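You operate a simulated robot arm through the tools that you are given. There is no shell and no other tool. Be economical: measure what you need, move in short steps, check, and stop when the job is done.

The job below is to be done with a simulated robot arm. You get a single attempt, and the scene is never put back.

Task
Take the yellow coil and put it on the black board on the counter of the extractor rack. Put one of the silver heatsinks from the third level from the top of the grey shelf on the fourth level from the bottom of the grey shelf. Lift the right rear ribbed cover open. The order is free.

Only the result counts: the job must be done as asked and must still hold three seconds after the hand-in. Knocking over, shifting, dropping, spilling or breaking anything else fails it. Lids that push on must go on centred and level and be pressed home; caps that screw on are set level and turned clockwise until they are tight.

Robot
A 7-joint arm with a two-finger parallel gripper on a trunk, on a base that drives. Base frame: it is fixed to the floor where the robot stands at the start and does not move with it; the origin is under the middle of the robot, x ahead of it, y to its left, z up. Readings come in m, degrees, newtons and seconds.
With the tool pointing down near the work surface it reaches from about 0.4 to 0.76 m from the robot's upright axis, wherever it stands. Its first joint turns from -143.0 to 143.0 degrees. Places, roughly: fourth level of the grey shelf [-0.4, -3.3, 1.3]; right rear ribbed cover [-4.6, 1.6, 1]; silver heatsink (6x4x3 cm) [-0.6, -3.2, 0.9]. Payload 3 kg.
The TCP is the grasp point between the finger pads, 0.03 m short of the fingertips. In the tool frame z runs along the fingers and y along their closing line. The gripper opens to 0.11 m. The fingers are 0.02 m wide and 0.01 m thick; the gripper's body (0.048 by 0.112 m) begins 0.055 m behind the TCP.
Orientation is that of the tool frame in the base frame, as a unit quaternion [x, y, z, w]. With the fingers straight down and closing along the base's y, the tool's x points along the base's -x, its y along +y and its z along -z.

Tools
- The arm moves only by the tool drive_tool. Its argument "targets" is a list of rows, each an object (a shift or turn left out is 0, a gripper value left out holds the last) with "delta_pos": the shift along the base's x, y, z in m, a list of three; "turn": the turn, a rotation vector about the base's x, y, z in degrees, a list of three; "hand": the finger opening in m, from 0 to 0.11. In form: [{"delta_pos": [tx, ty, tz], "turn": [ax, ay, az], "hand": hand}, ...]. A call has 1 to 20 rows; each row shifts and turns the commanded pose from where the row before left it. Each row takes 0.2 s and may step no farther than 0.05 m and 8.6 degrees from the row before; otherwise, or with a gripper value out of range, the whole call is refused. A pose out of reach is approached as far as the arm can. The call stops where the force on the tool passes 40 N (or 10 N more than at its start, if that is more) or the arm is blocked; 0.2 s more then pass. The fingers move at their own pace (about 0.108 m/s each) and stop on an object; they squeeze with about 43 N. The grip force told is the motor's: it shows also when the fingers shut on nothing. Time passes only in rows, and 0.2 s behind the last, so rows that do not move let the fingers close. It gives the time, the measured TCP pose, the force on the tool (base axes), the opening and the grip force at its end, in the units of the frame above (readings bear some noise), with the torque about the TCP (base axes, N m) and any sound that the robot's microphone picked up, and new pictures: "pictures" is both (left out), scene, wrist or none.
- Cameras (640 x 400 px; columns grow to the right, rows downward): "scene" is now at [0.1517, 0.0618, 1.6715]; the picture's right is [0.62, -0.78, 0.00], its down [-0.55, -0.44, -0.71] and it looks along [0.56, 0.44, -0.70] (base axes); focal length 272 px, centre (320, 200). "wrist" rides on the gripper at [0.072, 0.017, -0.103] in the tool frame; the picture's right is [-0.23, 0.97, 0.00], its down [-0.76, -0.18, -0.62] and it looks along [-0.61, -0.14, 0.78] (tool axes); focal length 222 px, centre (320, 200). There is no depth. A picture from a camera that has moved, and an enlarged one, comes with that camera's place and axes in the base frame and with its lens. The place of the scene camera against the robot may be out by one fixed shift of up to 0.025 m in any direction.
- slide_trunk(by): slides the trunk up (or, below 0, down) by that many m; the arm and the scene camera ride with it, the base frame stays. It gives what a move gives, with no picture.
- roll_base(legs): drives the robot by 1 to 6 legs, each [ahead, left, turn to the left] in m, m and degrees, along the robot's own axes; the way and the turn of a leg run together, so that a leg with both is an arc; at most 1.5 m and 180 degrees a leg. The arm and the cameras ride along, it lands a little off, and it stops where it bumps. It gives what a move gives, and a new picture of the scene camera.
- turn_head(pan, tilt): turns the head with the scene camera to pan (to the left, within 86 degrees either way) and tilt (down, from -29 to 69), counted from straight ahead of the robot. It gives what a move gives, and a new picture of the scene camera.
- inspect(camera, box): a new picture of the part [left, top, right, bottom] of that camera's present view, enlarged. The clock stands still meanwhile.
- sign_off(): hands the job in; it is judged then, once.

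Go step by step. Nothing tells you exact positions but the pictures and the camera data: compare them with the known pose of the tool, close in by small moves and look again before you grip or let go. The budget is 165 turns and 260 pictures, counting those below and the enlarged ones. Unless the task says otherwise, let go and move clear before handing in, and close with one line.

The tools are called after "Request:" as name(argument=value, ...) on one line, values as JSON. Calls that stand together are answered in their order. drive_tool: Moves the arm, as the interface text tells. Its arguments: {"type":"object","properties":{"targets":{"type":"array","items":{"type":"object","properties":{"delta_pos":{"type":"array","items":{"type":"number"}},"turn":{"type":"array","items":{"type":"number"}},"hand":{"type":"number"}}}},"pictures":{"type":"string","enum":["both","scene","wrist","none"]}},"required":["targets"]} The other tools are called the same way: slide_trunk (by) slides the trunk up or down; roll_base (legs) drives the base; turn_head (pan, tilt) turns the head that bears the scene camera; inspect (camera, box) takes an enlarged picture of a part of a camera's view; sign_off () hands the job in.

At the start:

```text
t: 0.0
eef_pos: [0.4044, 0.3725, 1.2274]
orientation: [0.0, 1.0, 0.0, 0.0]
ft_force: [0.3, 0.2, -0.5]
moment: [-0.01, 0.0, -0.04]
finger_gap: 0.11
gripper_force: 0.0
trunk travel left (down, up): [-0.775, 0.115]
robot x, y, heading: [0.0001, 0.0003, -0.1]
head pan, tilt: [38.6, 44.7]
```

scene: 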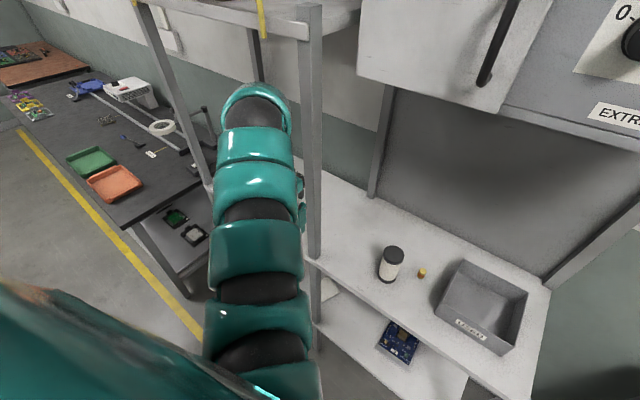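
wrist: 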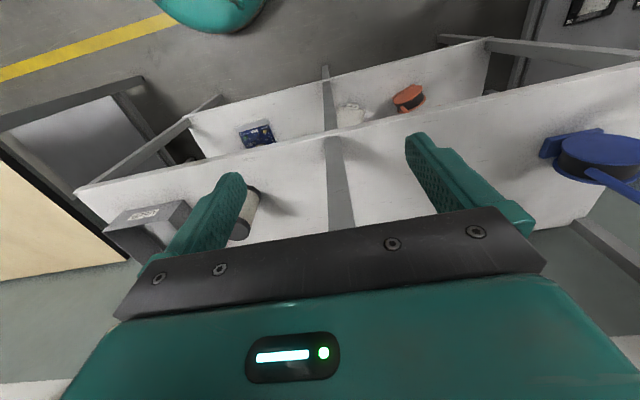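

I see a rack ahead with a counter, a jar and a small gold/yellow thing on it, and a bench farther left. I look around first.

Request:
turn_head(pan=0, tilt=30)

Request:
turn_head(pan=-80, tilt=20)

Request:
turn_head(pan=80, tilt=25)

```text
t: 1.1
eef_pos: [0.4046, 0.3723, 1.2269]
orientation: [0.0, 1.0, 0.0, 0.0]
ft_force: [-0.1, 0.7, -0.4]
moment: [0.01, 0.0, 0.0]
finger_gap: 0.1101
gripper_force: 0.1
trunk travel left (down, up): [-0.775, 0.115]
robot x, y, heading: [0.0001, -0.0008, -0.0]
head pan, tilt: [0.0, 30.0]
camera scene: at [0.1784, 0.0111, 1.6936], right [0.0, -1.0, 0.0], down [-0.5, 0.0, -0.87], along [0.87, 0.0, -0.5], focal length 272 px, centre (320, 200)
```

scene: 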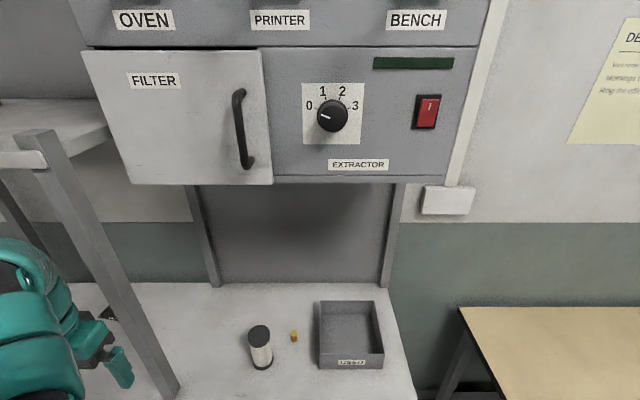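

```text
t: 2.6
eef_pos: [0.4039, 0.3712, 1.2278]
orientation: [-0.001, 1.0, 0.0, 0.0]
ft_force: [-0.6, 0.5, -0.3]
moment: [0.0, 0.02, 0.02]
finger_gap: 0.1098
gripper_force: 0.0
trunk travel left (down, up): [-0.775, 0.115]
robot x, y, heading: [-0.0025, -0.0022, 0.2]
head pan, tilt: [-80.0, 20.0]
camera scene: at [0.1042, -0.0807, 1.7097], right [-0.98, -0.17, 0.0], down [-0.06, 0.34, -0.94], along [0.16, -0.93, -0.34], focal length 272 px, centre (320, 200)
```

scene: 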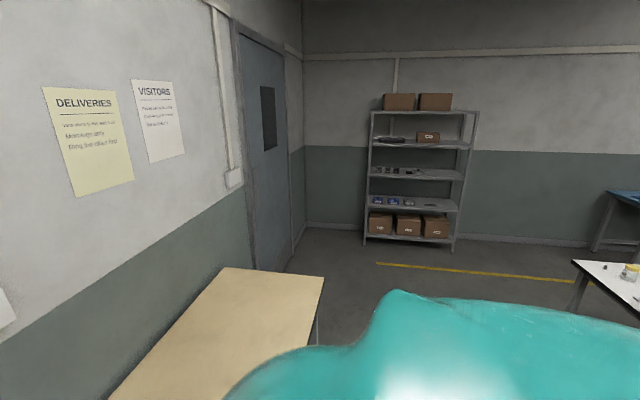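

```text
t: 5.0
eef_pos: [0.405, 0.3719, 1.2276]
orientation: [0.0, 1.0, 0.0, 0.001]
ft_force: [-0.1, -0.8, -0.1]
moment: [0.02, -0.02, 0.0]
finger_gap: 0.1098
gripper_force: 0.2
trunk travel left (down, up): [-0.775, 0.115]
robot x, y, heading: [-0.0014, 0.0012, -0.1]
head pan, tilt: [80.0, 25.0]
camera scene: at [0.104, 0.1017, 1.7016], right [0.98, -0.17, 0.0], down [-0.07, -0.42, -0.91], along [0.16, 0.89, -0.42], focal length 272 px, centre (320, 200)
```

scene: 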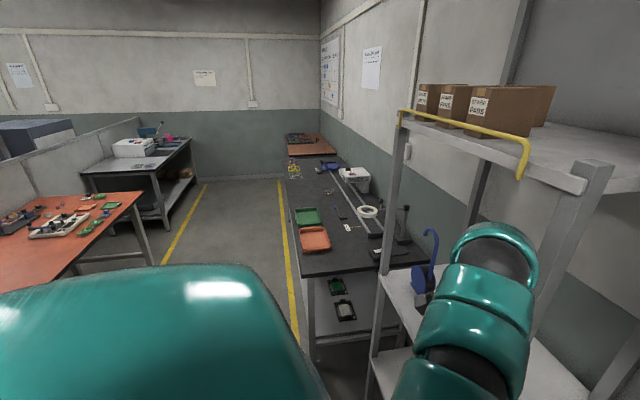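

The small gold thing on the counter could be the coil. I enlarge it and other views.

Request:
turn_head(pan=10, tilt=55)

Request:
inspect(camera="scene", box=[220, 150, 420, 275])

Request:
inspect(camera="wrist", box=[200, 60, 640, 335])

```text
t: 6.5
eef_pos: [0.4036, 0.3709, 1.2275]
orientation: [0.0, 1.0, 0.0, 0.0]
ft_force: [0.0, 0.3, -0.4]
moment: [0.02, 0.0, -0.04]
finger_gap: 0.11
gripper_force: 0.1
trunk travel left (down, up): [-0.775, 0.115]
robot x, y, heading: [-0.0006, 0.0004, 0.1]
head pan, tilt: [10.0, 55.0]
camera scene: at [0.159, 0.0236, 1.6576], right [0.17, -0.98, 0.0], down [-0.81, -0.14, -0.57], along [0.56, 0.1, -0.82], focal length 272 px, centre (320, 200)
```

scene: 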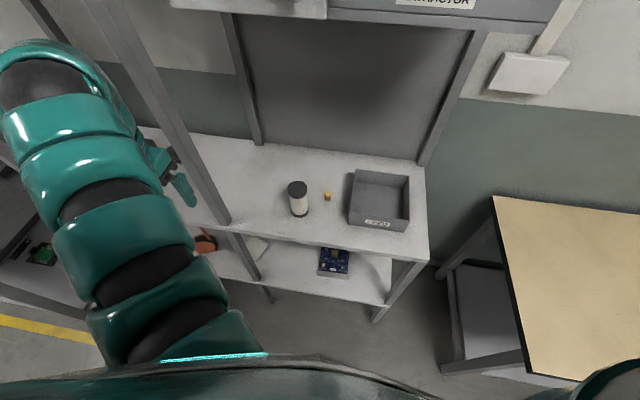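

```text
3.20 times, centred on (320, 212) of scene
camera zoom: at [0.159, 0.0236, 1.6576], right [0.17, -0.98, 0.0], down [-0.81, -0.14, -0.57], along [0.56, 0.1, -0.82], focal length 870 px, centre (320, 160)
```

zoom: 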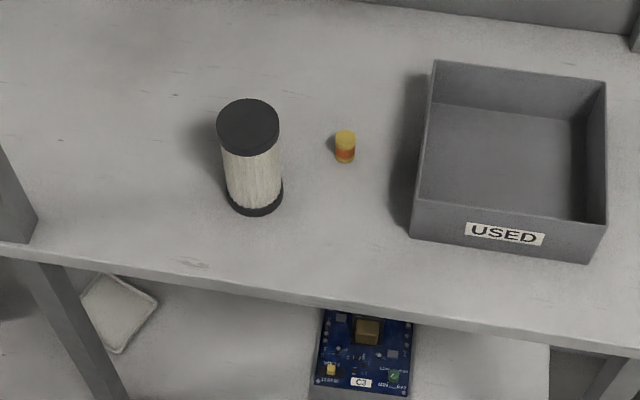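

```text
1.45 times, centred on (420, 198) of wrist
camera zoom: at [0.3317, 0.3893, 1.3307], right [0.23, 0.97, 0.0], down [0.76, -0.18, 0.62], along [0.61, -0.14, -0.78], focal length 323 px, centre (174, 204)
```

zoom: 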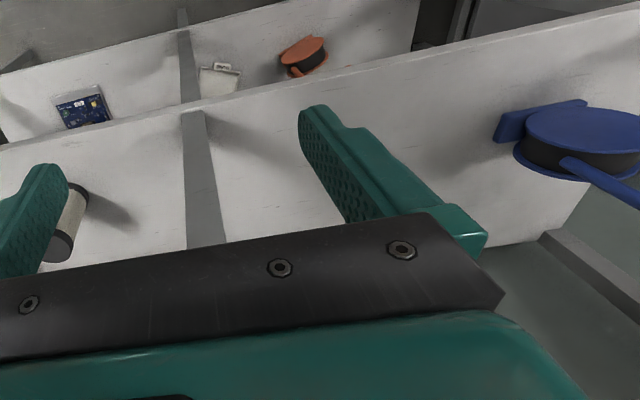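

Nothing like a black board is in view yet, and the arm hides the left part of the counter. I back up a little and look at the whole rack.

Request:
roll_base(legs=[[-0.45, 0, 0]])

Request:
turn_head(pan=15, tilt=40)

Request:
turn_head(pan=60, tilt=30)

```text
t: 9.2
eef_pos: [-0.0539, 0.3721, 1.2271]
orientation: [-0.001, 1.0, 0.0, 0.0]
ft_force: [-0.4, 0.2, -0.4]
moment: [0.0, 0.01, -0.02]
finger_gap: 0.1102
gripper_force: 0.0
trunk travel left (down, up): [-0.775, 0.115]
robot x, y, heading: [-0.4552, -0.0002, 0.1]
head pan, tilt: [10.0, 55.0]
camera scene: at [-0.2994, 0.0234, 1.6577], right [0.17, -0.98, 0.0], down [-0.81, -0.14, -0.57], along [0.57, 0.1, -0.82], focal length 272 px, centre (320, 200)
```

scene: 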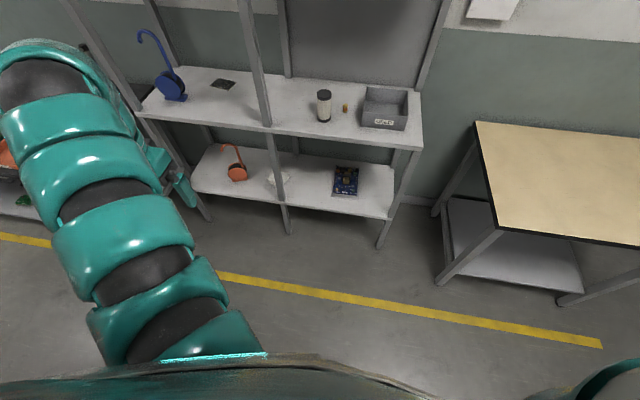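

```text
t: 10.0
eef_pos: [-0.054, 0.3727, 1.2271]
orientation: [-0.001, 1.0, 0.0, 0.0]
ft_force: [0.6, 0.6, 0.4]
moment: [0.01, 0.0, -0.04]
finger_gap: 0.1099
gripper_force: 0.2
trunk travel left (down, up): [-0.775, 0.115]
robot x, y, heading: [-0.458, 0.0016, -0.1]
head pan, tilt: [15.0, 40.0]
camera scene: at [-0.2874, 0.0329, 1.6782], right [0.26, -0.97, 0.0], down [-0.62, -0.17, -0.77], along [0.74, 0.2, -0.64], focal length 272 px, centre (320, 200)
```

scene: 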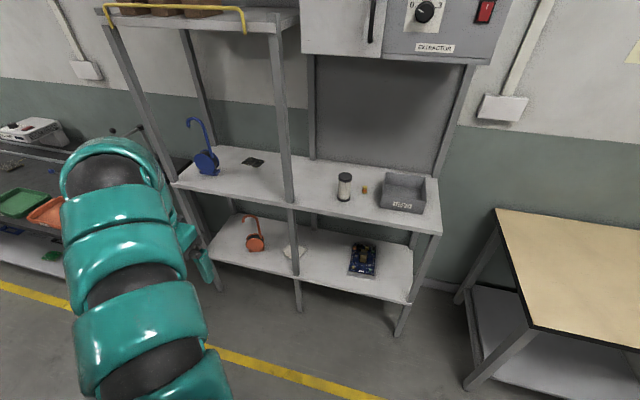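

```text
t: 11.1
eef_pos: [-0.0541, 0.3731, 1.2274]
orientation: [-0.002, 1.0, -0.001, 0.0]
ft_force: [-0.2, 0.0, 0.1]
moment: [0.01, -0.01, -0.01]
finger_gap: 0.1101
gripper_force: 0.2
trunk travel left (down, up): [-0.775, 0.115]
robot x, y, heading: [-0.4562, -0.0029, 0.6]
head pan, tilt: [60.0, 30.0]
camera scene: at [-0.3243, 0.0891, 1.6936], right [0.87, -0.5, 0.0], down [-0.25, -0.43, -0.87], along [0.43, 0.75, -0.5], focal length 272 px, centre (320, 200)
```

scene: 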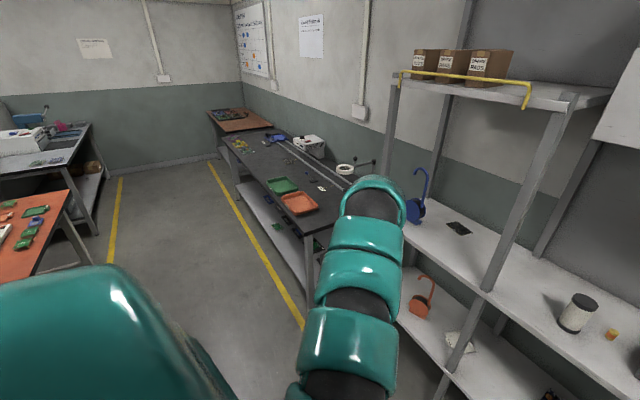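

A small black board lies on the counter's left half, near the blue tool. I enlarge it, the gold cylinder, and the yellow things on the long bench.

Request:
inspect(camera="scene", box=[400, 180, 520, 255])

Request:
inspect(camera="scene", box=[200, 95, 360, 195])

Request:
inspect(camera="scene", box=[0, 100, 160, 250])

Request:
inspect(camera="scene", box=[540, 280, 640, 342])

```text
5.33 times, centred on (460, 218) of scene
camera zoom: at [-0.3243, 0.0891, 1.6936], right [0.87, -0.5, 0.0], down [-0.25, -0.43, -0.87], along [0.43, 0.75, -0.5], focal length 1449 px, centre (-427, 107)
```

zoom: 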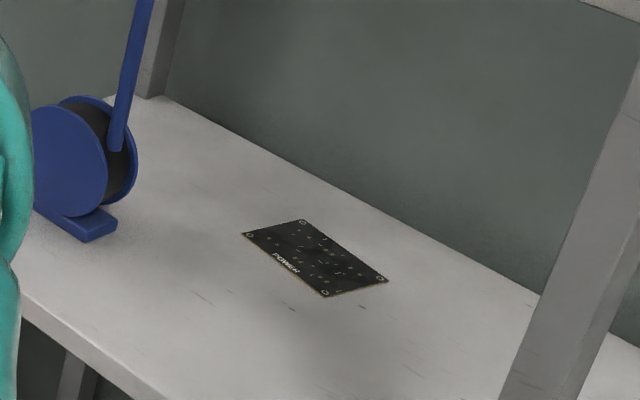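

```text
4.00 times, centred on (280, 145) of scene
camera zoom: at [-0.3243, 0.0891, 1.6936], right [0.87, -0.5, 0.0], down [-0.25, -0.43, -0.87], along [0.43, 0.75, -0.5], focal length 1087 px, centre (480, 420)
```

zoom: 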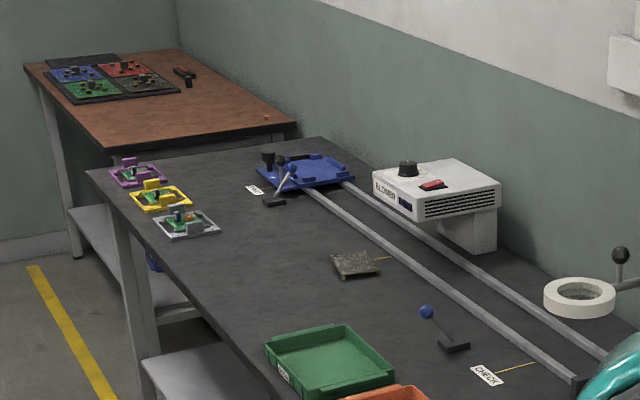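

```text
2.67 times, centred on (80, 175) of scene
camera zoom: at [-0.3243, 0.0891, 1.6936], right [0.87, -0.5, 0.0], down [-0.25, -0.43, -0.87], along [0.43, 0.75, -0.5], focal length 725 px, centre (960, 267)
```

zoom: 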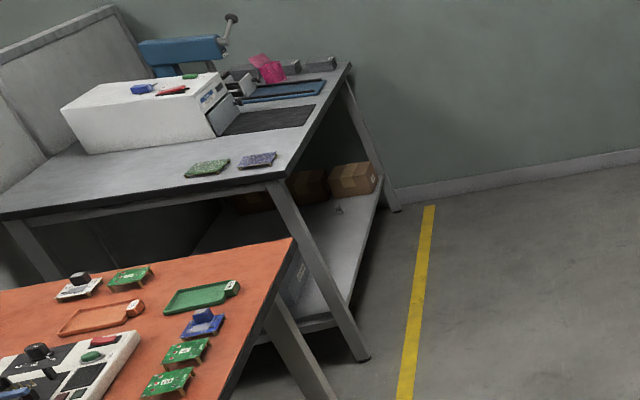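

```text
6.40 times, centred on (590, 311) of scene
camera zoom: at [-0.3243, 0.0891, 1.6936], right [0.87, -0.5, 0.0], down [-0.25, -0.43, -0.87], along [0.43, 0.75, -0.5], focal length 1739 px, centre (-1408, -510)
```

zoom: 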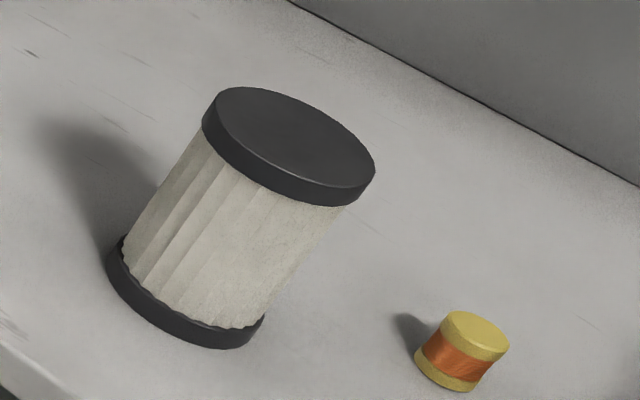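

The gold bobbin beside the filter cylinder is the yellow coil, at about (0.65, 0.09, 0.96). The black board is at about (0.745, 0.66, 0.95). I lower the trunk a little, swing the arm to the coil's line and look.

Request:
slide_trunk(by=-0.1)

Request:
drive_tool(targets=[{"delta_pos": [0, -0.05, 0]}, {"delta_pos": [0, -0.05, 0]}, {"delta_pos": [0, -0.05, 0]}, {"delta_pos": [0, -0.05, 0]}, {"delta_pos": [0, -0.05, 0]}, {"delta_pos": [0, -0.03, 0], "hand": 0.06}], pictures="none")

Request:
turn_head(pan=0, tilt=35)

```text
t: 12.4
eef_pos: [-0.054, 0.3724, 1.128]
orientation: [-0.001, 1.0, -0.001, 0.001]
ft_force: [0.8, 0.4, 0.3]
moment: [-0.03, -0.02, -0.02]
finger_gap: 0.1098
gripper_force: 0.1
trunk travel left (down, up): [-0.675, 0.215]
robot x, y, heading: [-0.4556, 0.0, -0.3]
head pan, tilt: [60.0, 30.0]
```

```text
t: 13.8
eef_pos: [-0.0416, 0.3116, 1.1232]
orientation: [0.0, 1.0, -0.001, -0.001]
ft_force: [0.3, 0.5, -0.5]
moment: [-0.02, -0.05, -0.01]
finger_gap: 0.0601
gripper_force: 0.0
out of reach, approached as far as the arm can: row 2, 3, 4, 5, 6
trunk travel left (down, up): [-0.675, 0.215]
robot x, y, heading: [-0.4579, -0.0017, 0.1]
head pan, tilt: [60.0, 30.0]
```

```text
t: 15.1
eef_pos: [-0.0402, 0.3109, 1.1236]
orientation: [-0.001, 1.0, -0.001, 0.0]
ft_force: [0.0, -0.4, 0.0]
moment: [0.01, 0.0, 0.02]
finger_gap: 0.0602
gripper_force: 0.0
trunk travel left (down, up): [-0.675, 0.215]
robot x, y, heading: [-0.4557, -0.001, 0.0]
head pan, tilt: [0.0, 35.0]
camera scene: at [-0.2815, 0.011, 1.5858], right [0.0, -1.0, 0.0], down [-0.57, 0.0, -0.82], along [0.82, 0.0, -0.57], focal length 272 px, centre (320, 200)
```

scene: 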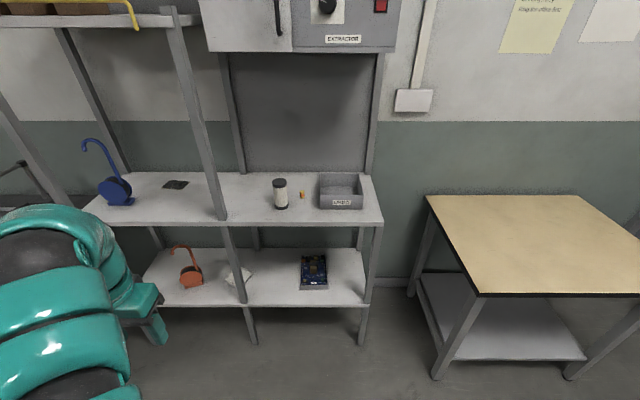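

The arm was at its inner limit; I go forward first and then across.

Request:
drive_tool(targets=[{"delta_pos": [0.05, 0, 0]}, {"delta_pos": [0.05, 0, 0]}, {"delta_pos": [0.05, 0, 0]}, {"delta_pos": [0.04, 0, 0]}, {"delta_pos": [0, 0, 0]}], pictures="none")

```text
t: 16.3
eef_pos: [0.138, 0.3099, 1.1209]
orientation: [-0.001, 1.0, 0.0, 0.0]
ft_force: [-0.1, 0.0, 0.4]
moment: [0.0, -0.01, 0.0]
finger_gap: 0.0599
gripper_force: 0.0
out of reach, approached as far as the arm can: row 4
trunk travel left (down, up): [-0.675, 0.215]
robot x, y, heading: [-0.4582, 0.0021, 0.1]
head pan, tilt: [0.0, 35.0]
```

Request:
drive_tool(targets=[{"delta_pos": [0, -0.05, 0]}, {"delta_pos": [0, -0.05, 0]}, {"delta_pos": [0, -0.05, 0]}, {"delta_pos": [0, -0.05, 0]}, {"delta_pos": [0, -0.02, 0]}, {"delta_pos": [0, 0, 0]}], pictures="both")

```text
t: 17.7
eef_pos: [0.1595, 0.0976, 1.1243]
orientation: [-0.001, 1.0, -0.001, -0.001]
ft_force: [0.8, -0.3, 0.5]
moment: [0.0, -0.04, 0.0]
finger_gap: 0.0602
gripper_force: 0.1
out of reach, approached as far as the arm can: row 4, 5
trunk travel left (down, up): [-0.675, 0.215]
robot x, y, heading: [-0.4598, 0.0015, 0.1]
head pan, tilt: [0.0, 35.0]
camera scene: at [-0.2814, 0.0112, 1.5858], right [0.0, -1.0, 0.0], down [-0.57, 0.0, -0.82], along [0.82, 0.0, -0.57], focal length 272 px, centre (320, 200)
camera wrist: at [0.0871, 0.1154, 1.2277], right [0.22, 0.97, 0.0], down [0.76, -0.17, 0.62], along [0.61, -0.14, -0.78], focal length 222 px, centre (320, 200)
```

scene: 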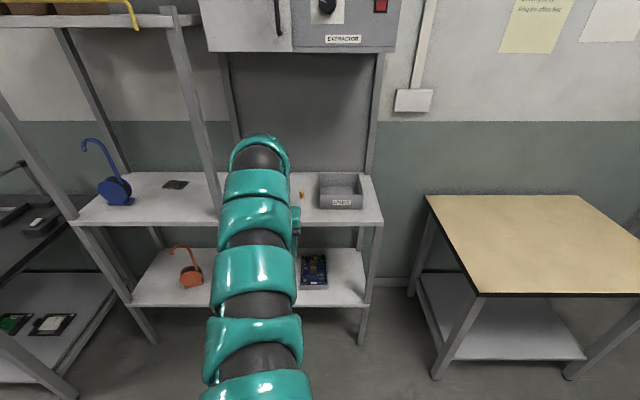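
wrist: 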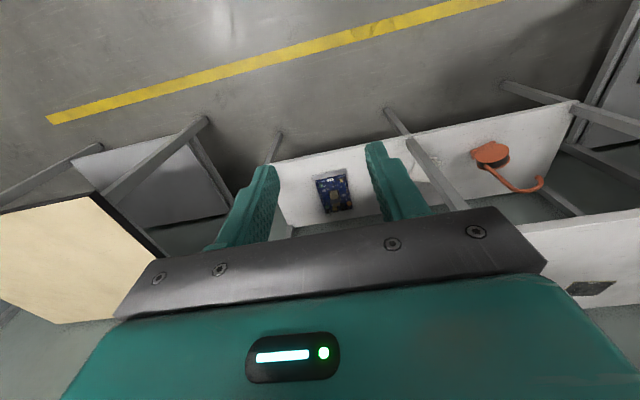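

The arm is ready at the coil's line. I drive forward about 0.45 m and look.

Request:
roll_base(legs=[[0.45, 0, 0]])

Request:
drive_tool(targets=[{"delta_pos": [0, 0, 0]}], pictures="wrist")

Request:
turn_head(pan=-20, tilt=45)

```text
t: 20.5
eef_pos: [0.6244, 0.0976, 1.1238]
orientation: [0.0, 1.0, -0.002, -0.001]
ft_force: [-0.4, -0.3, -0.6]
moment: [-0.01, 0.01, 0.01]
finger_gap: 0.0598
gripper_force: 0.0
trunk travel left (down, up): [-0.675, 0.215]
robot x, y, heading: [0.007, 0.0022, -0.1]
head pan, tilt: [0.0, 35.0]
camera scene: at [0.1836, 0.0106, 1.5857], right [0.0, -1.0, 0.0], down [-0.57, 0.0, -0.82], along [0.82, 0.0, -0.57], focal length 272 px, centre (320, 200)
```

scene: 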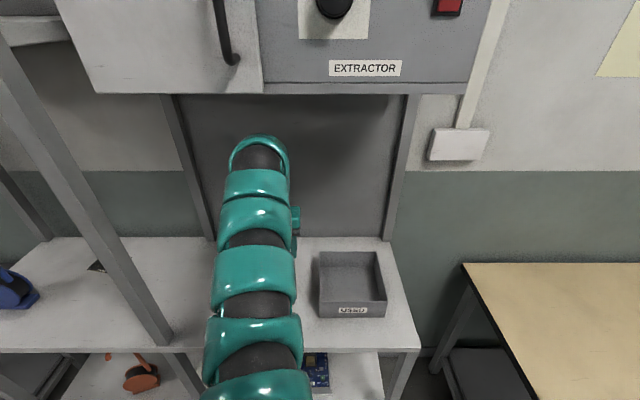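

```text
t: 20.9
eef_pos: [0.6243, 0.0951, 1.1236]
orientation: [0.0, 1.0, 0.0, -0.001]
ft_force: [0.1, 0.7, -0.5]
moment: [0.0, 0.0, 0.0]
finger_gap: 0.0601
gripper_force: 0.0
trunk travel left (down, up): [-0.675, 0.215]
robot x, y, heading: [0.0082, 0.001, 0.0]
head pan, tilt: [0.0, 35.0]
camera wrist: at [0.5518, 0.1143, 1.2276], right [0.23, 0.97, 0.0], down [0.76, -0.18, 0.62], along [0.6, -0.14, -0.78], focal length 222 px, centre (320, 200)
```

wrist: 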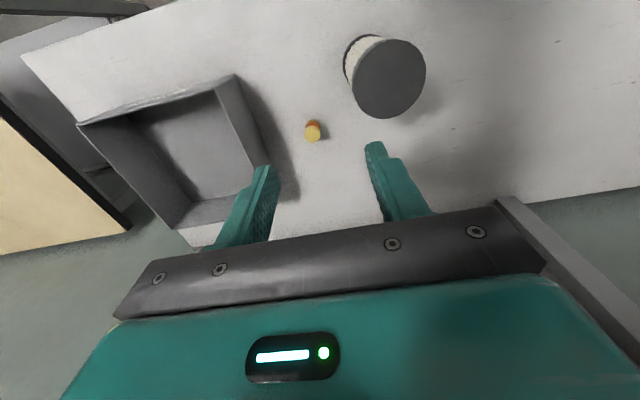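

```text
t: 21.7
eef_pos: [0.6236, 0.0963, 1.1237]
orientation: [0.0, 1.0, -0.001, 0.0]
ft_force: [-0.4, 0.3, -0.6]
moment: [-0.01, -0.02, 0.04]
finger_gap: 0.0599
gripper_force: 0.2
trunk travel left (down, up): [-0.675, 0.215]
robot x, y, heading: [0.0047, 0.0023, 0.1]
head pan, tilt: [-20.0, 45.0]
camera scene: at [0.1712, -0.0172, 1.571], right [-0.34, -0.94, 0.0], down [-0.66, 0.24, -0.71], along [0.66, -0.24, -0.71], focal length 272 px, centre (320, 200)
```

scene: 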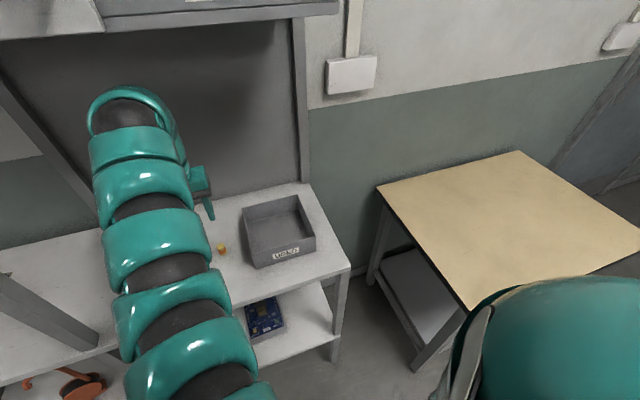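

The wrist view puts the coil at about (0.646, 0.086) and the jar at (0.59, 0.165) with its top near z 1.07. I turn the tool 90° so its narrow side faces the jar, and look again.

Request:
drive_tool(targets=[{"turn": [0, 0, 8.2]}, {"turn": [0, 0, 8.2]}, {"turn": [0, 0, 8.2]}, {"turn": [0, 0, 8.2]}, {"turn": [0, 0, 8.2]}, {"turn": [0, 0, 8.2]}, {"turn": [0, 0, 8.2]}, {"turn": [0, 0, 8.2]}, {"turn": [0, 0, 8.2]}, {"turn": [0, 0, 8.2]}, {"turn": [0, 0, 8]}, {"delta_pos": [0.02, -0.01, 0]}, {"delta_pos": [0, 0, 0]}], pictures="wrist")

```text
t: 24.5
eef_pos: [0.6549, 0.0877, 1.1291]
orientation: [0.708, -0.707, 0.003, -0.002]
ft_force: [-0.2, 0.9, -0.2]
moment: [-0.03, 0.0, -0.02]
finger_gap: 0.0598
gripper_force: 0.0
out of reach, approached as far as the arm can: row 11
trunk travel left (down, up): [-0.675, 0.215]
robot x, y, heading: [0.0095, 0.0006, -0.3]
head pan, tilt: [-20.0, 45.0]
camera wrist: at [0.6382, 0.0162, 1.2327], right [-0.97, 0.23, -0.01], down [0.17, 0.76, 0.62], along [0.15, 0.61, -0.78], focal length 222 px, centre (320, 200)
```

wrist: 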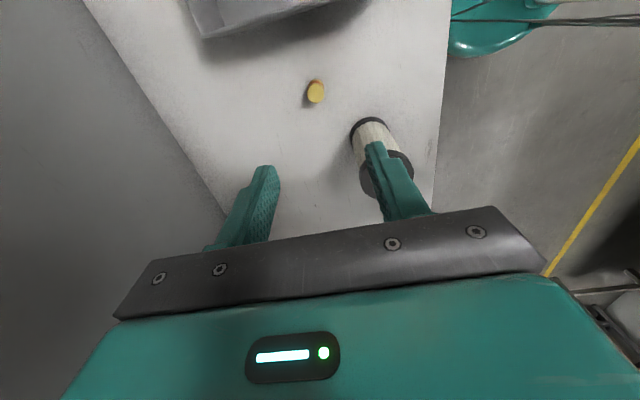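

Two wrist rays meet at the coil top near (0.661, 0.081, 0.938), so the counter lies at about z 0.915. I move over it and go halfway down.

Request:
drive_tool(targets=[{"delta_pos": [0.006, -0.007, 0]}, {"delta_pos": [0, 0, -0.04]}, {"delta_pos": [0, 0, -0.04]}, {"delta_pos": [0, 0, 0]}], pictures="both")

```text
t: 25.5
eef_pos: [0.6623, 0.0809, 1.0462]
orientation: [0.707, -0.707, 0.002, -0.002]
ft_force: [-0.4, -0.2, -0.1]
moment: [-0.01, 0.0, 0.03]
finger_gap: 0.0599
gripper_force: 0.1
trunk travel left (down, up): [-0.675, 0.215]
robot x, y, heading: [0.0071, -0.0007, -0.2]
head pan, tilt: [-20.0, 45.0]
camera scene: at [0.1709, -0.0172, 1.5711], right [-0.34, -0.94, 0.0], down [-0.66, 0.24, -0.71], along [0.66, -0.24, -0.71], focal length 272 px, centre (320, 200)
camera wrist: at [0.6452, 0.01, 1.1503], right [-0.97, 0.23, 0.0], down [0.18, 0.76, 0.62], along [0.15, 0.61, -0.78], focal length 222 px, centre (320, 200)
```

scene: 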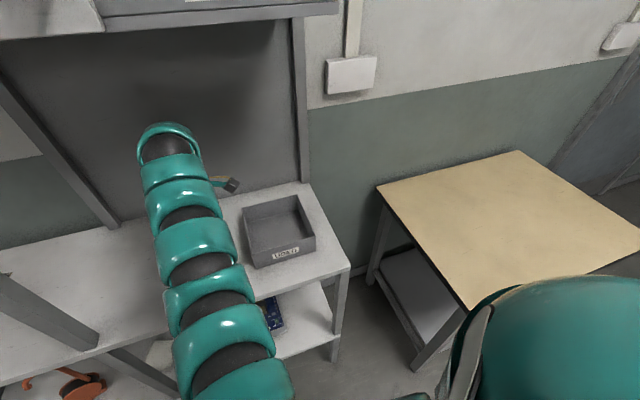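
wrist: 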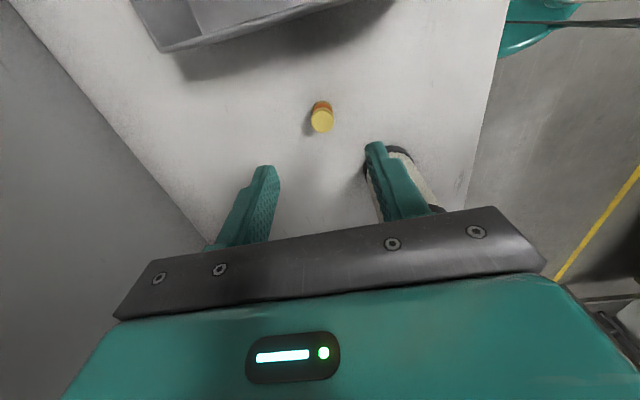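

The coil is where I reckoned. I descend to TCP z ≈ 0.955 and check.

Request:
drive_tool(targets=[{"delta_pos": [0, 0.002, -0.03]}, {"delta_pos": [0, 0, -0.03]}, {"delta_pos": [0, 0, -0.03]}, {"delta_pos": [0, 0, 0]}], pictures="wrist")

Request:
inspect(camera="wrist", box=[220, 120, 440, 258])

```text
t: 26.5
eef_pos: [0.662, 0.0825, 0.9568]
orientation: [0.707, -0.707, 0.001, 0.0]
ft_force: [-0.2, -1.0, -0.2]
moment: [0.01, 0.0, -0.04]
finger_gap: 0.0602
gripper_force: 0.1
trunk travel left (down, up): [-0.675, 0.215]
robot x, y, heading: [0.0059, 0.0021, -0.2]
head pan, tilt: [-20.0, 45.0]
camera wrist: at [0.6439, 0.0112, 1.0606], right [-0.97, 0.23, 0.0], down [0.18, 0.76, 0.62], along [0.14, 0.61, -0.78], focal length 222 px, centre (320, 200)
```

wrist: 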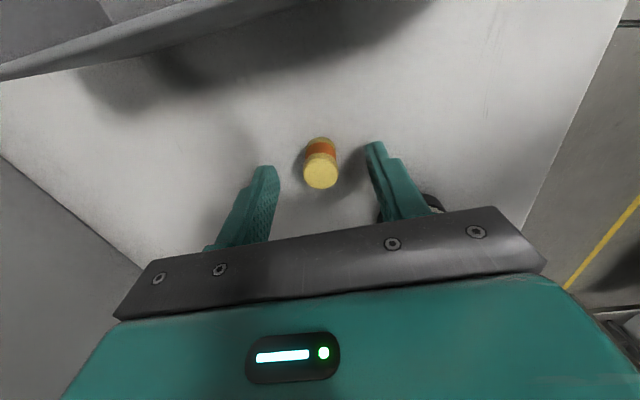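

```text
2.90 times, centred on (330, 189) of wrist
camera zoom: at [0.6439, 0.0112, 1.0606], right [-0.97, 0.23, 0.0], down [0.18, 0.76, 0.62], along [0.14, 0.61, -0.78], focal length 644 px, centre (291, 232)
```

zoom: 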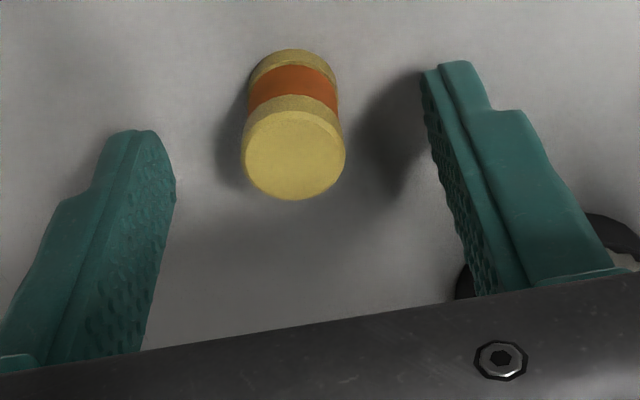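

Aligned within a couple of mm. I descend 6 mm more and close.

Request:
drive_tool(targets=[{"delta_pos": [-0.001, 0.001, -0.006]}, {"hand": 0.0}, {"hand": 0.0}, {"hand": 0.0}, {"hand": 0.0}], pictures="wrist")

```text
t: 27.7
eef_pos: [0.6597, 0.0835, 0.9522]
orientation: [-0.707, 0.707, -0.001, 0.001]
ft_force: [-1.0, -0.6, 1.0]
moment: [0.0, 0.0, 0.0]
finger_gap: 0.0194
gripper_force: 42.7
trunk travel left (down, up): [-0.675, 0.215]
robot x, y, heading: [0.0059, 0.0057, 0.1]
head pan, tilt: [-20.0, 45.0]
camera wrist: at [0.6427, 0.0128, 1.0547], right [-0.97, 0.23, 0.0], down [0.18, 0.76, 0.62], along [0.14, 0.61, -0.78], focal length 222 px, centre (320, 200)
```

wrist: 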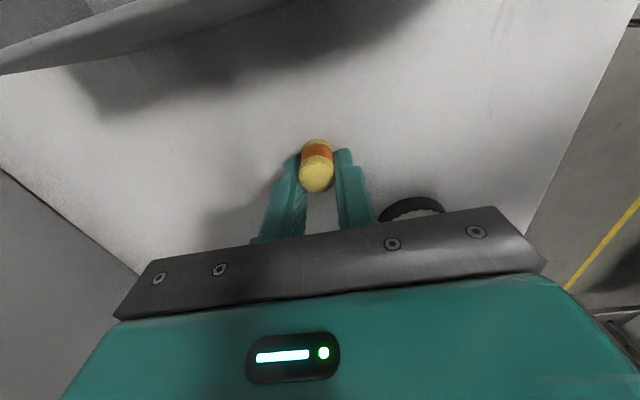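

The coil is held (19 mm wide). I lift with the trunk, back out, shift left and come in toward the black board.

Request:
slide_trunk(by=0.17)

Request:
roll_base(legs=[[-0.35, 0, 0], [0, 0.585, 0]])

Request:
turn_head(pan=-15, tilt=40)

```text
t: 29.6
eef_pos: [0.6599, 0.0846, 1.1203]
orientation: [-0.707, 0.707, -0.002, 0.001]
ft_force: [0.2, 0.2, -0.6]
moment: [-0.02, 0.0, 0.03]
finger_gap: 0.0193
gripper_force: 43.2
trunk travel left (down, up): [-0.845, 0.045]
robot x, y, heading: [0.0056, -0.0011, -0.2]
head pan, tilt: [-20.0, 45.0]
```

```text
t: 34.8
eef_pos: [0.3112, 0.6584, 1.1208]
orientation: [-0.707, 0.708, -0.002, 0.0]
ft_force: [-1.4, -0.4, -0.6]
moment: [-0.02, 0.0, 0.0]
finger_gap: 0.0191
gripper_force: 42.6
trunk travel left (down, up): [-0.845, 0.045]
robot x, y, heading: [-0.344, 0.5763, -0.2]
head pan, tilt: [-20.0, 45.0]
camera scene: at [-0.1779, 0.5581, 1.741], right [-0.34, -0.94, 0.0], down [-0.66, 0.24, -0.71], along [0.66, -0.24, -0.71], focal length 272 px, centre (320, 200)
```

scene: 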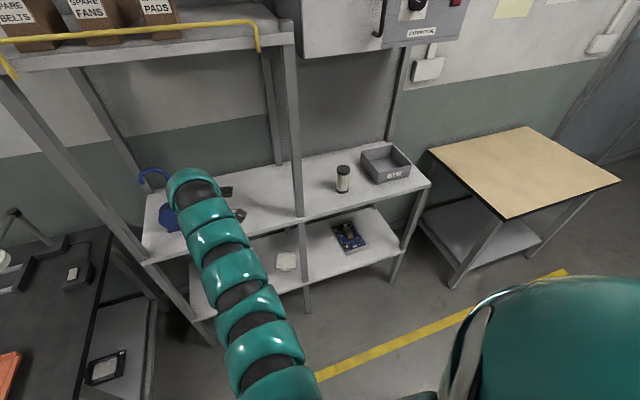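

```text
t: 35.5
eef_pos: [0.3106, 0.6593, 1.1206]
orientation: [-0.706, 0.708, -0.002, 0.0]
ft_force: [0.4, 0.1, 0.5]
moment: [-0.02, 0.03, 0.01]
finger_gap: 0.0193
gripper_force: 43.2
trunk travel left (down, up): [-0.845, 0.045]
robot x, y, heading: [-0.3422, 0.5771, -0.4]
head pan, tilt: [-15.0, 40.0]
camera scene: at [-0.1722, 0.5629, 1.7482], right [-0.26, -0.97, 0.0], down [-0.62, 0.17, -0.77], along [0.74, -0.2, -0.64], focal length 272 px, centre (320, 200)
```

scene: 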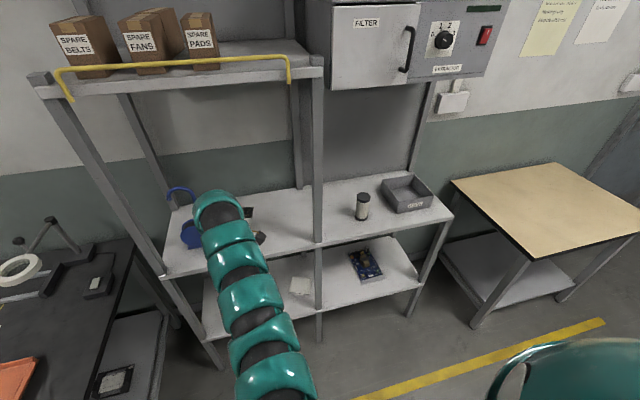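

The way between the posts is free. I drive in 0.38 m and look with the wrist camera.

Request:
roll_base(legs=[[0.38, 0, 0]])

Request:
drive_tool(targets=[{"delta_pos": [0, 0, 0]}], pictures="wrist")

```text
t: 37.9
eef_pos: [0.6998, 0.6651, 1.1207]
orientation: [0.709, -0.705, 0.002, -0.001]
ft_force: [-0.1, -0.1, 0.3]
moment: [0.0, -0.01, 0.02]
finger_gap: 0.0195
gripper_force: 43.0
trunk travel left (down, up): [-0.845, 0.045]
robot x, y, heading: [0.0467, 0.5741, 0.6]
head pan, tilt: [-15.0, 40.0]
camera scene: at [0.2187, 0.5654, 1.7482], right [-0.25, -0.97, 0.0], down [-0.62, 0.16, -0.77], along [0.74, -0.19, -0.64], focal length 272 px, centre (320, 200)
```

scene: 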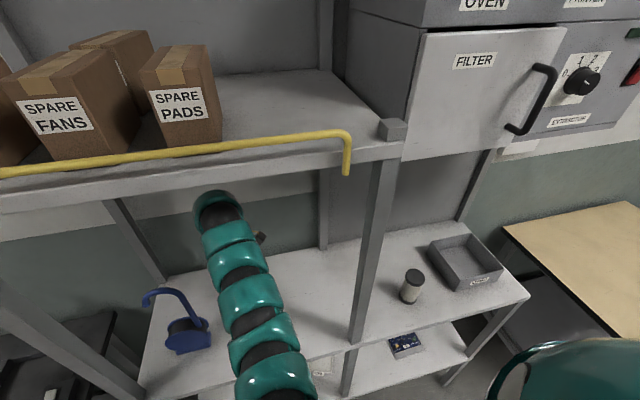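

```text
t: 38.3
eef_pos: [0.6998, 0.6654, 1.1204]
orientation: [0.709, -0.705, 0.002, -0.001]
ft_force: [0.3, -0.2, -0.2]
moment: [-0.03, 0.01, 0.0]
finger_gap: 0.0193
gripper_force: 43.2
trunk travel left (down, up): [-0.845, 0.045]
robot x, y, heading: [0.0466, 0.5762, 0.0]
head pan, tilt: [-15.0, 40.0]
camera wrist: at [0.6833, 0.5931, 1.2246], right [-0.98, 0.22, 0.0], down [0.17, 0.76, 0.62], along [0.14, 0.61, -0.78], focal length 222 px, centre (320, 200)
```

wrist: 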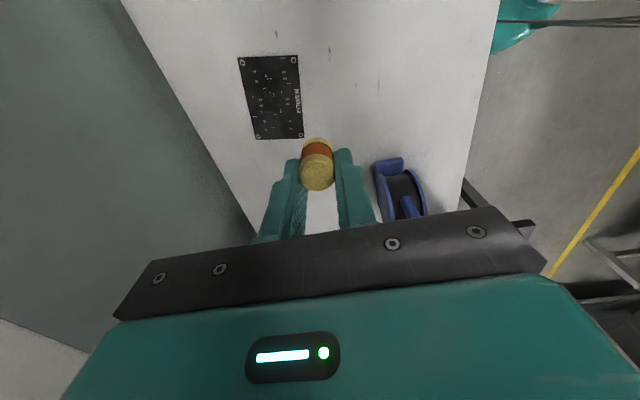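

The board's centre is at about (0.762, 0.654). I extend over it while lowering.

Request:
drive_tool(targets=[{"delta_pos": [0.005, -0.004, -0.035]}, {"delta_pos": [0.02, -0.004, -0.035]}, {"delta_pos": [0.02, -0.003, -0.03]}, {"delta_pos": [0.017, 0, 0]}, {"delta_pos": [0, 0, 0]}], pictures="wrist")

```text
t: 39.5
eef_pos: [0.761, 0.653, 1.0198]
orientation: [0.71, -0.704, 0.003, -0.002]
ft_force: [-1.6, -0.4, 0.1]
moment: [-0.01, -0.03, 0.0]
finger_gap: 0.0194
gripper_force: 42.8
trunk travel left (down, up): [-0.845, 0.045]
robot x, y, heading: [0.0472, 0.5766, 0.4]
head pan, tilt: [-15.0, 40.0]
camera wrist: at [0.7446, 0.5819, 1.124], right [-0.98, 0.22, -0.01], down [0.17, 0.76, 0.62], along [0.14, 0.61, -0.78], focal length 222 px, centre (320, 200)
```

wrist: 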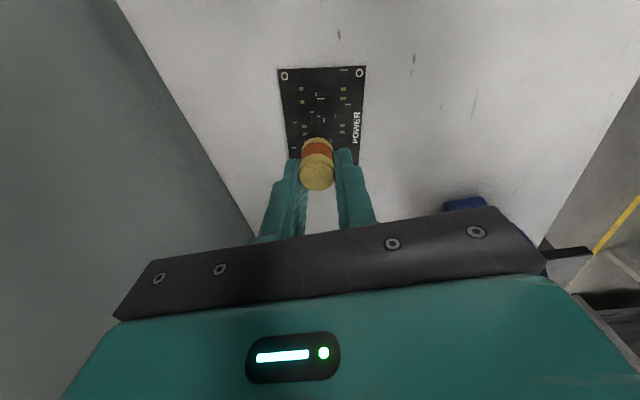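

Over the board; I shift 6 mm to centre and lower near contact.

Request:
drive_tool(targets=[{"delta_pos": [0, 0.006, -0.03]}, {"delta_pos": [0, 0, -0.025]}, {"delta_pos": [0, 0, -0.005]}, {"delta_pos": [0, 0, 0]}], pictures="wrist")

```text
t: 40.5
eef_pos: [0.7617, 0.66, 0.9628]
orientation: [0.709, -0.705, 0.003, -0.001]
ft_force: [0.0, -0.3, 0.2]
moment: [0.02, 0.0, -0.03]
finger_gap: 0.0192
gripper_force: 42.8
trunk travel left (down, up): [-0.845, 0.045]
robot x, y, heading: [0.0471, 0.5736, 0.4]
head pan, tilt: [-15.0, 40.0]
camera wrist: at [0.7454, 0.5884, 1.0657], right [-0.98, 0.22, 0.0], down [0.17, 0.76, 0.62], along [0.14, 0.61, -0.78], focal length 222 px, centre (320, 200)
```

wrist: 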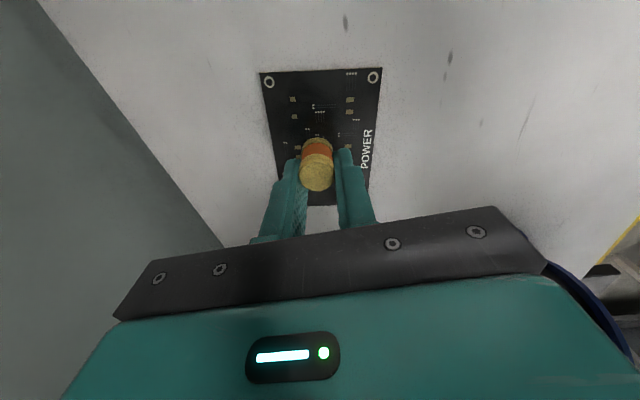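

Request:
drive_tool(targets=[{"delta_pos": [0, -0.003, -0.003]}, {"delta_pos": [0, 0, -0.002]}, {"delta_pos": [0, 0, -0.002]}, {"delta_pos": [0, 0, 0]}], pictures="wrist")

Request:
inspect(camera="wrist", box=[240, 110, 400, 210])

```text
t: 41.5
eef_pos: [0.7625, 0.6573, 0.956]
orientation: [0.71, -0.704, 0.003, -0.001]
ft_force: [1.6, -0.2, 7.0]
moment: [-0.09, -0.05, 0.0]
finger_gap: 0.0194
gripper_force: 43.2
trunk travel left (down, up): [-0.845, 0.045]
robot x, y, heading: [0.0518, 0.5761, 0.7]
head pan, tilt: [-15.0, 40.0]
camera wrist: at [0.7452, 0.586, 1.0592], right [-0.98, 0.22, -0.01], down [0.17, 0.76, 0.62], along [0.14, 0.61, -0.78], focal length 222 px, centre (320, 200)
```

wrist: 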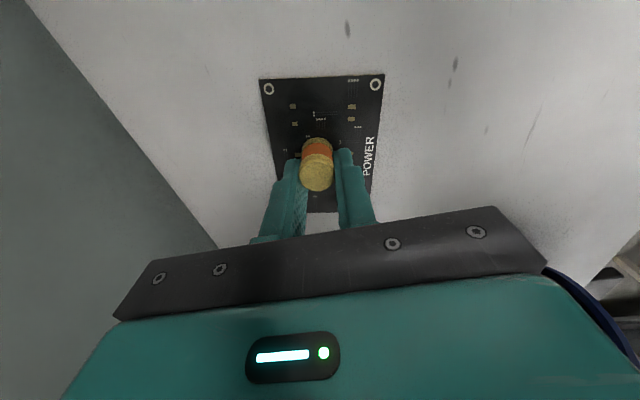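

```text
4.00 times, centred on (320, 160) of wrist
camera zoom: at [0.7452, 0.586, 1.0592], right [-0.98, 0.22, -0.01], down [0.17, 0.76, 0.62], along [0.14, 0.61, -0.78], focal length 888 px, centre (320, 360)
```

zoom: 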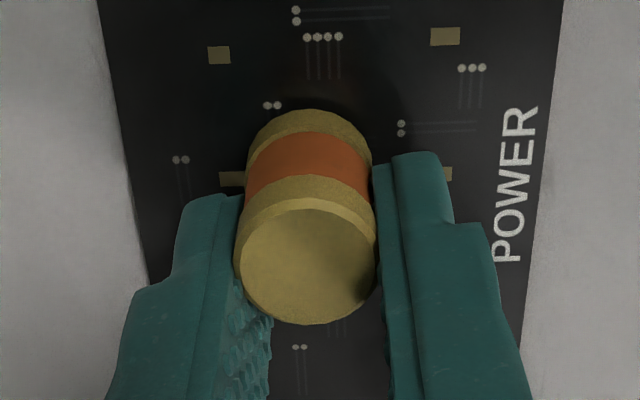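

Contact at 7 N: the coil stands on the board. I open a little and rise.

Request:
drive_tool(targets=[{"hand": 0.03}, {"hand": 0.045}, {"hand": 0.05}, {"delta_pos": [0, 0, 0.02]}, {"delta_pos": [0, 0, 0.04]}, {"delta_pos": [0, 0, 0.04]}, {"delta_pos": [0, 0, 0]}], pictures="wrist")

```text
t: 43.1
eef_pos: [0.7624, 0.6573, 1.0555]
orientation: [0.71, -0.704, 0.001, -0.001]
ft_force: [0.0, 0.1, 0.7]
moment: [0.01, 0.01, 0.03]
finger_gap: 0.05
gripper_force: 0.0
trunk travel left (down, up): [-0.845, 0.045]
robot x, y, heading: [0.0457, 0.5774, 0.4]
head pan, tilt: [-15.0, 40.0]
camera wrist: at [0.746, 0.5846, 1.1586], right [-0.98, 0.22, 0.0], down [0.17, 0.76, 0.62], along [0.14, 0.61, -0.78], focal length 222 px, centre (320, 200)
```

wrist: 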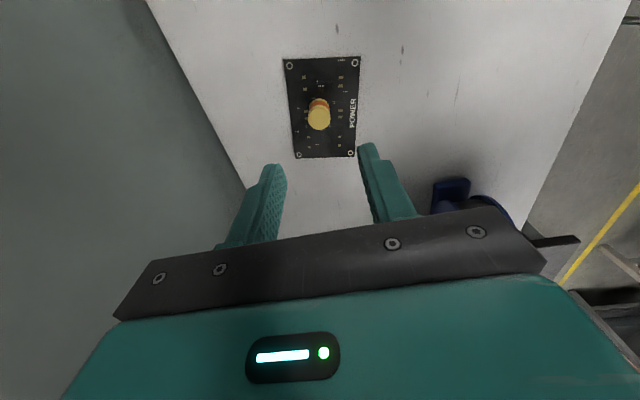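

The coil stands centred on the board. I back out of the rack, draw the arm in, and turn toward the grey shelf.

Request:
roll_base(legs=[[-0.42, 0, 0]])

Request:
drive_tool(targets=[{"delta_pos": [-0.05, 0, 0.03]}, {"delta_pos": [-0.05, 0, 0.03]}, {"delta_pos": [-0.05, 0, 0.03]}, {"delta_pos": [-0.05, 0, 0]}, {"delta_pos": [0, 0, 0], "hand": 0.06}], pictures="none")

Request:
roll_base(legs=[[0, 0, -90]])

Request:
turn_head(pan=0, tilt=20)

```text
t: 45.6
eef_pos: [0.3516, 0.6583, 1.0554]
orientation: [0.712, -0.702, 0.002, -0.001]
ft_force: [-1.1, 1.0, 0.6]
moment: [-0.02, -0.04, -0.01]
finger_gap: 0.0501
gripper_force: 0.0
trunk travel left (down, up): [-0.845, 0.045]
robot x, y, heading: [-0.3677, 0.5718, 0.9]
head pan, tilt: [-15.0, 40.0]
camera scene: at [-0.1926, 0.5623, 1.7484], right [-0.24, -0.97, 0.0], down [-0.62, 0.16, -0.77], along [0.74, -0.19, -0.64], focal length 272 px, centre (320, 200)
```

scene: 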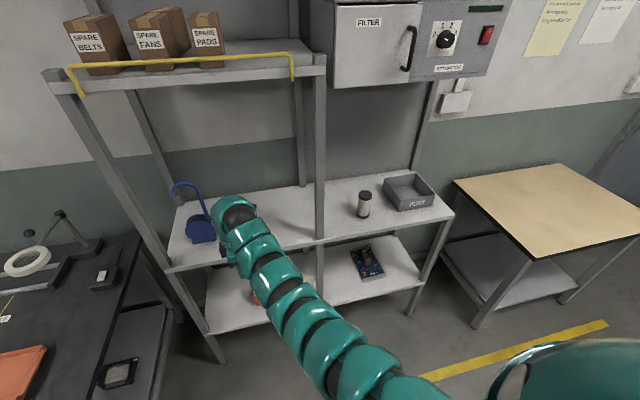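

```text
refused: row 1 steps farther than a row can; nothing moved
```

```text
t: 49.8
eef_pos: [-0.2694, -0.1427, 1.0558]
orientation: [-0.013, 1.0, -0.002, -0.001]
ft_force: [-0.5, -0.4, 0.1]
moment: [-0.01, 0.0, 0.0]
finger_gap: 0.0501
gripper_force: 0.0
trunk travel left (down, up): [-0.845, 0.045]
robot x, y, heading: [-0.3652, 0.5741, -88.6]
head pan, tilt: [-15.0, 40.0]
camera scene: at [-0.3728, 0.4191, 1.7483], right [-0.97, 0.24, 0.0], down [0.15, 0.62, -0.77], along [-0.18, -0.74, -0.64], focal length 272 px, centre (320, 200)
```

scene: 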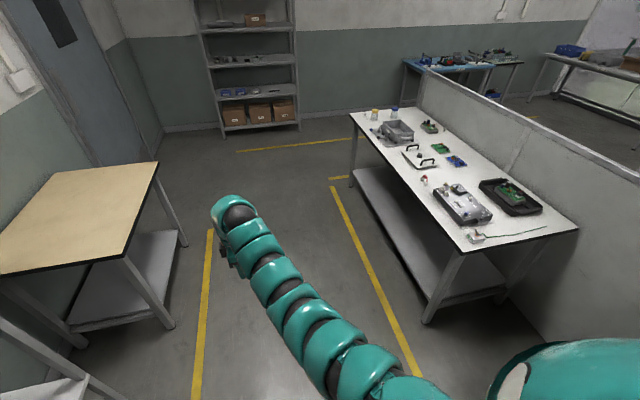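

```text
t: 50.7
eef_pos: [-0.2697, -0.1425, 1.0546]
orientation: [-0.012, 1.0, -0.002, -0.001]
ft_force: [0.1, 0.0, -0.8]
moment: [0.03, 0.0, -0.01]
finger_gap: 0.0499
gripper_force: 0.1
trunk travel left (down, up): [-0.845, 0.045]
robot x, y, heading: [-0.358, 0.5686, -88.8]
head pan, tilt: [0.0, 20.0]
camera scene: at [-0.3504, 0.4086, 1.7796], right [-1.0, -0.02, 0.0], down [-0.01, 0.34, -0.94], along [0.02, -0.94, -0.34], focal length 272 px, centre (320, 200)
```

scene: 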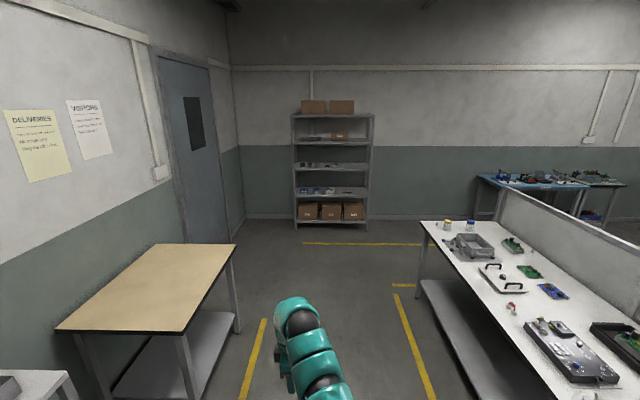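

The shelf is straight ahead with five levels. I drive 2.3 m toward it.

Request:
roll_base(legs=[[0, 0, -1.2], [1.3, 0, 0], [1.0, 0, 0]])

Request:
inspect(camera="scene", box=[220, 60, 460, 300])

```text
t: 62.5
eef_pos: [-0.2699, -2.4689, 1.0552]
orientation: [-0.004, 1.0, -0.002, -0.001]
ft_force: [-0.1, -0.4, 0.3]
moment: [-0.02, 0.03, -0.01]
finger_gap: 0.0502
gripper_force: 0.2
trunk travel left (down, up): [-0.845, 0.045]
robot x, y, heading: [-0.352, -1.7533, -89.5]
head pan, tilt: [0.0, 20.0]
camera scene: at [-0.3423, -1.9158, 1.7796], right [-1.0, -0.01, 0.0], down [0.0, 0.34, -0.94], along [0.01, -0.94, -0.34], focal length 272 px, centre (320, 200)
```

scene: 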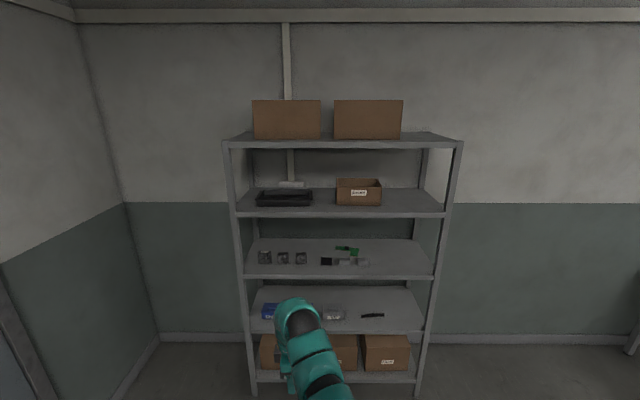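

```text
1.67 times, centred on (340, 180) of scene
camera zoom: at [-0.3423, -1.9158, 1.7796], right [-1.0, -0.01, 0.0], down [0.0, 0.34, -0.94], along [0.01, -0.94, -0.34], focal length 453 px, centre (287, 233)
```

zoom: 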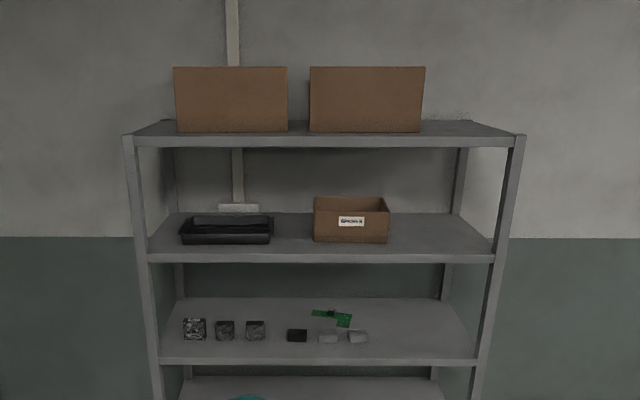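

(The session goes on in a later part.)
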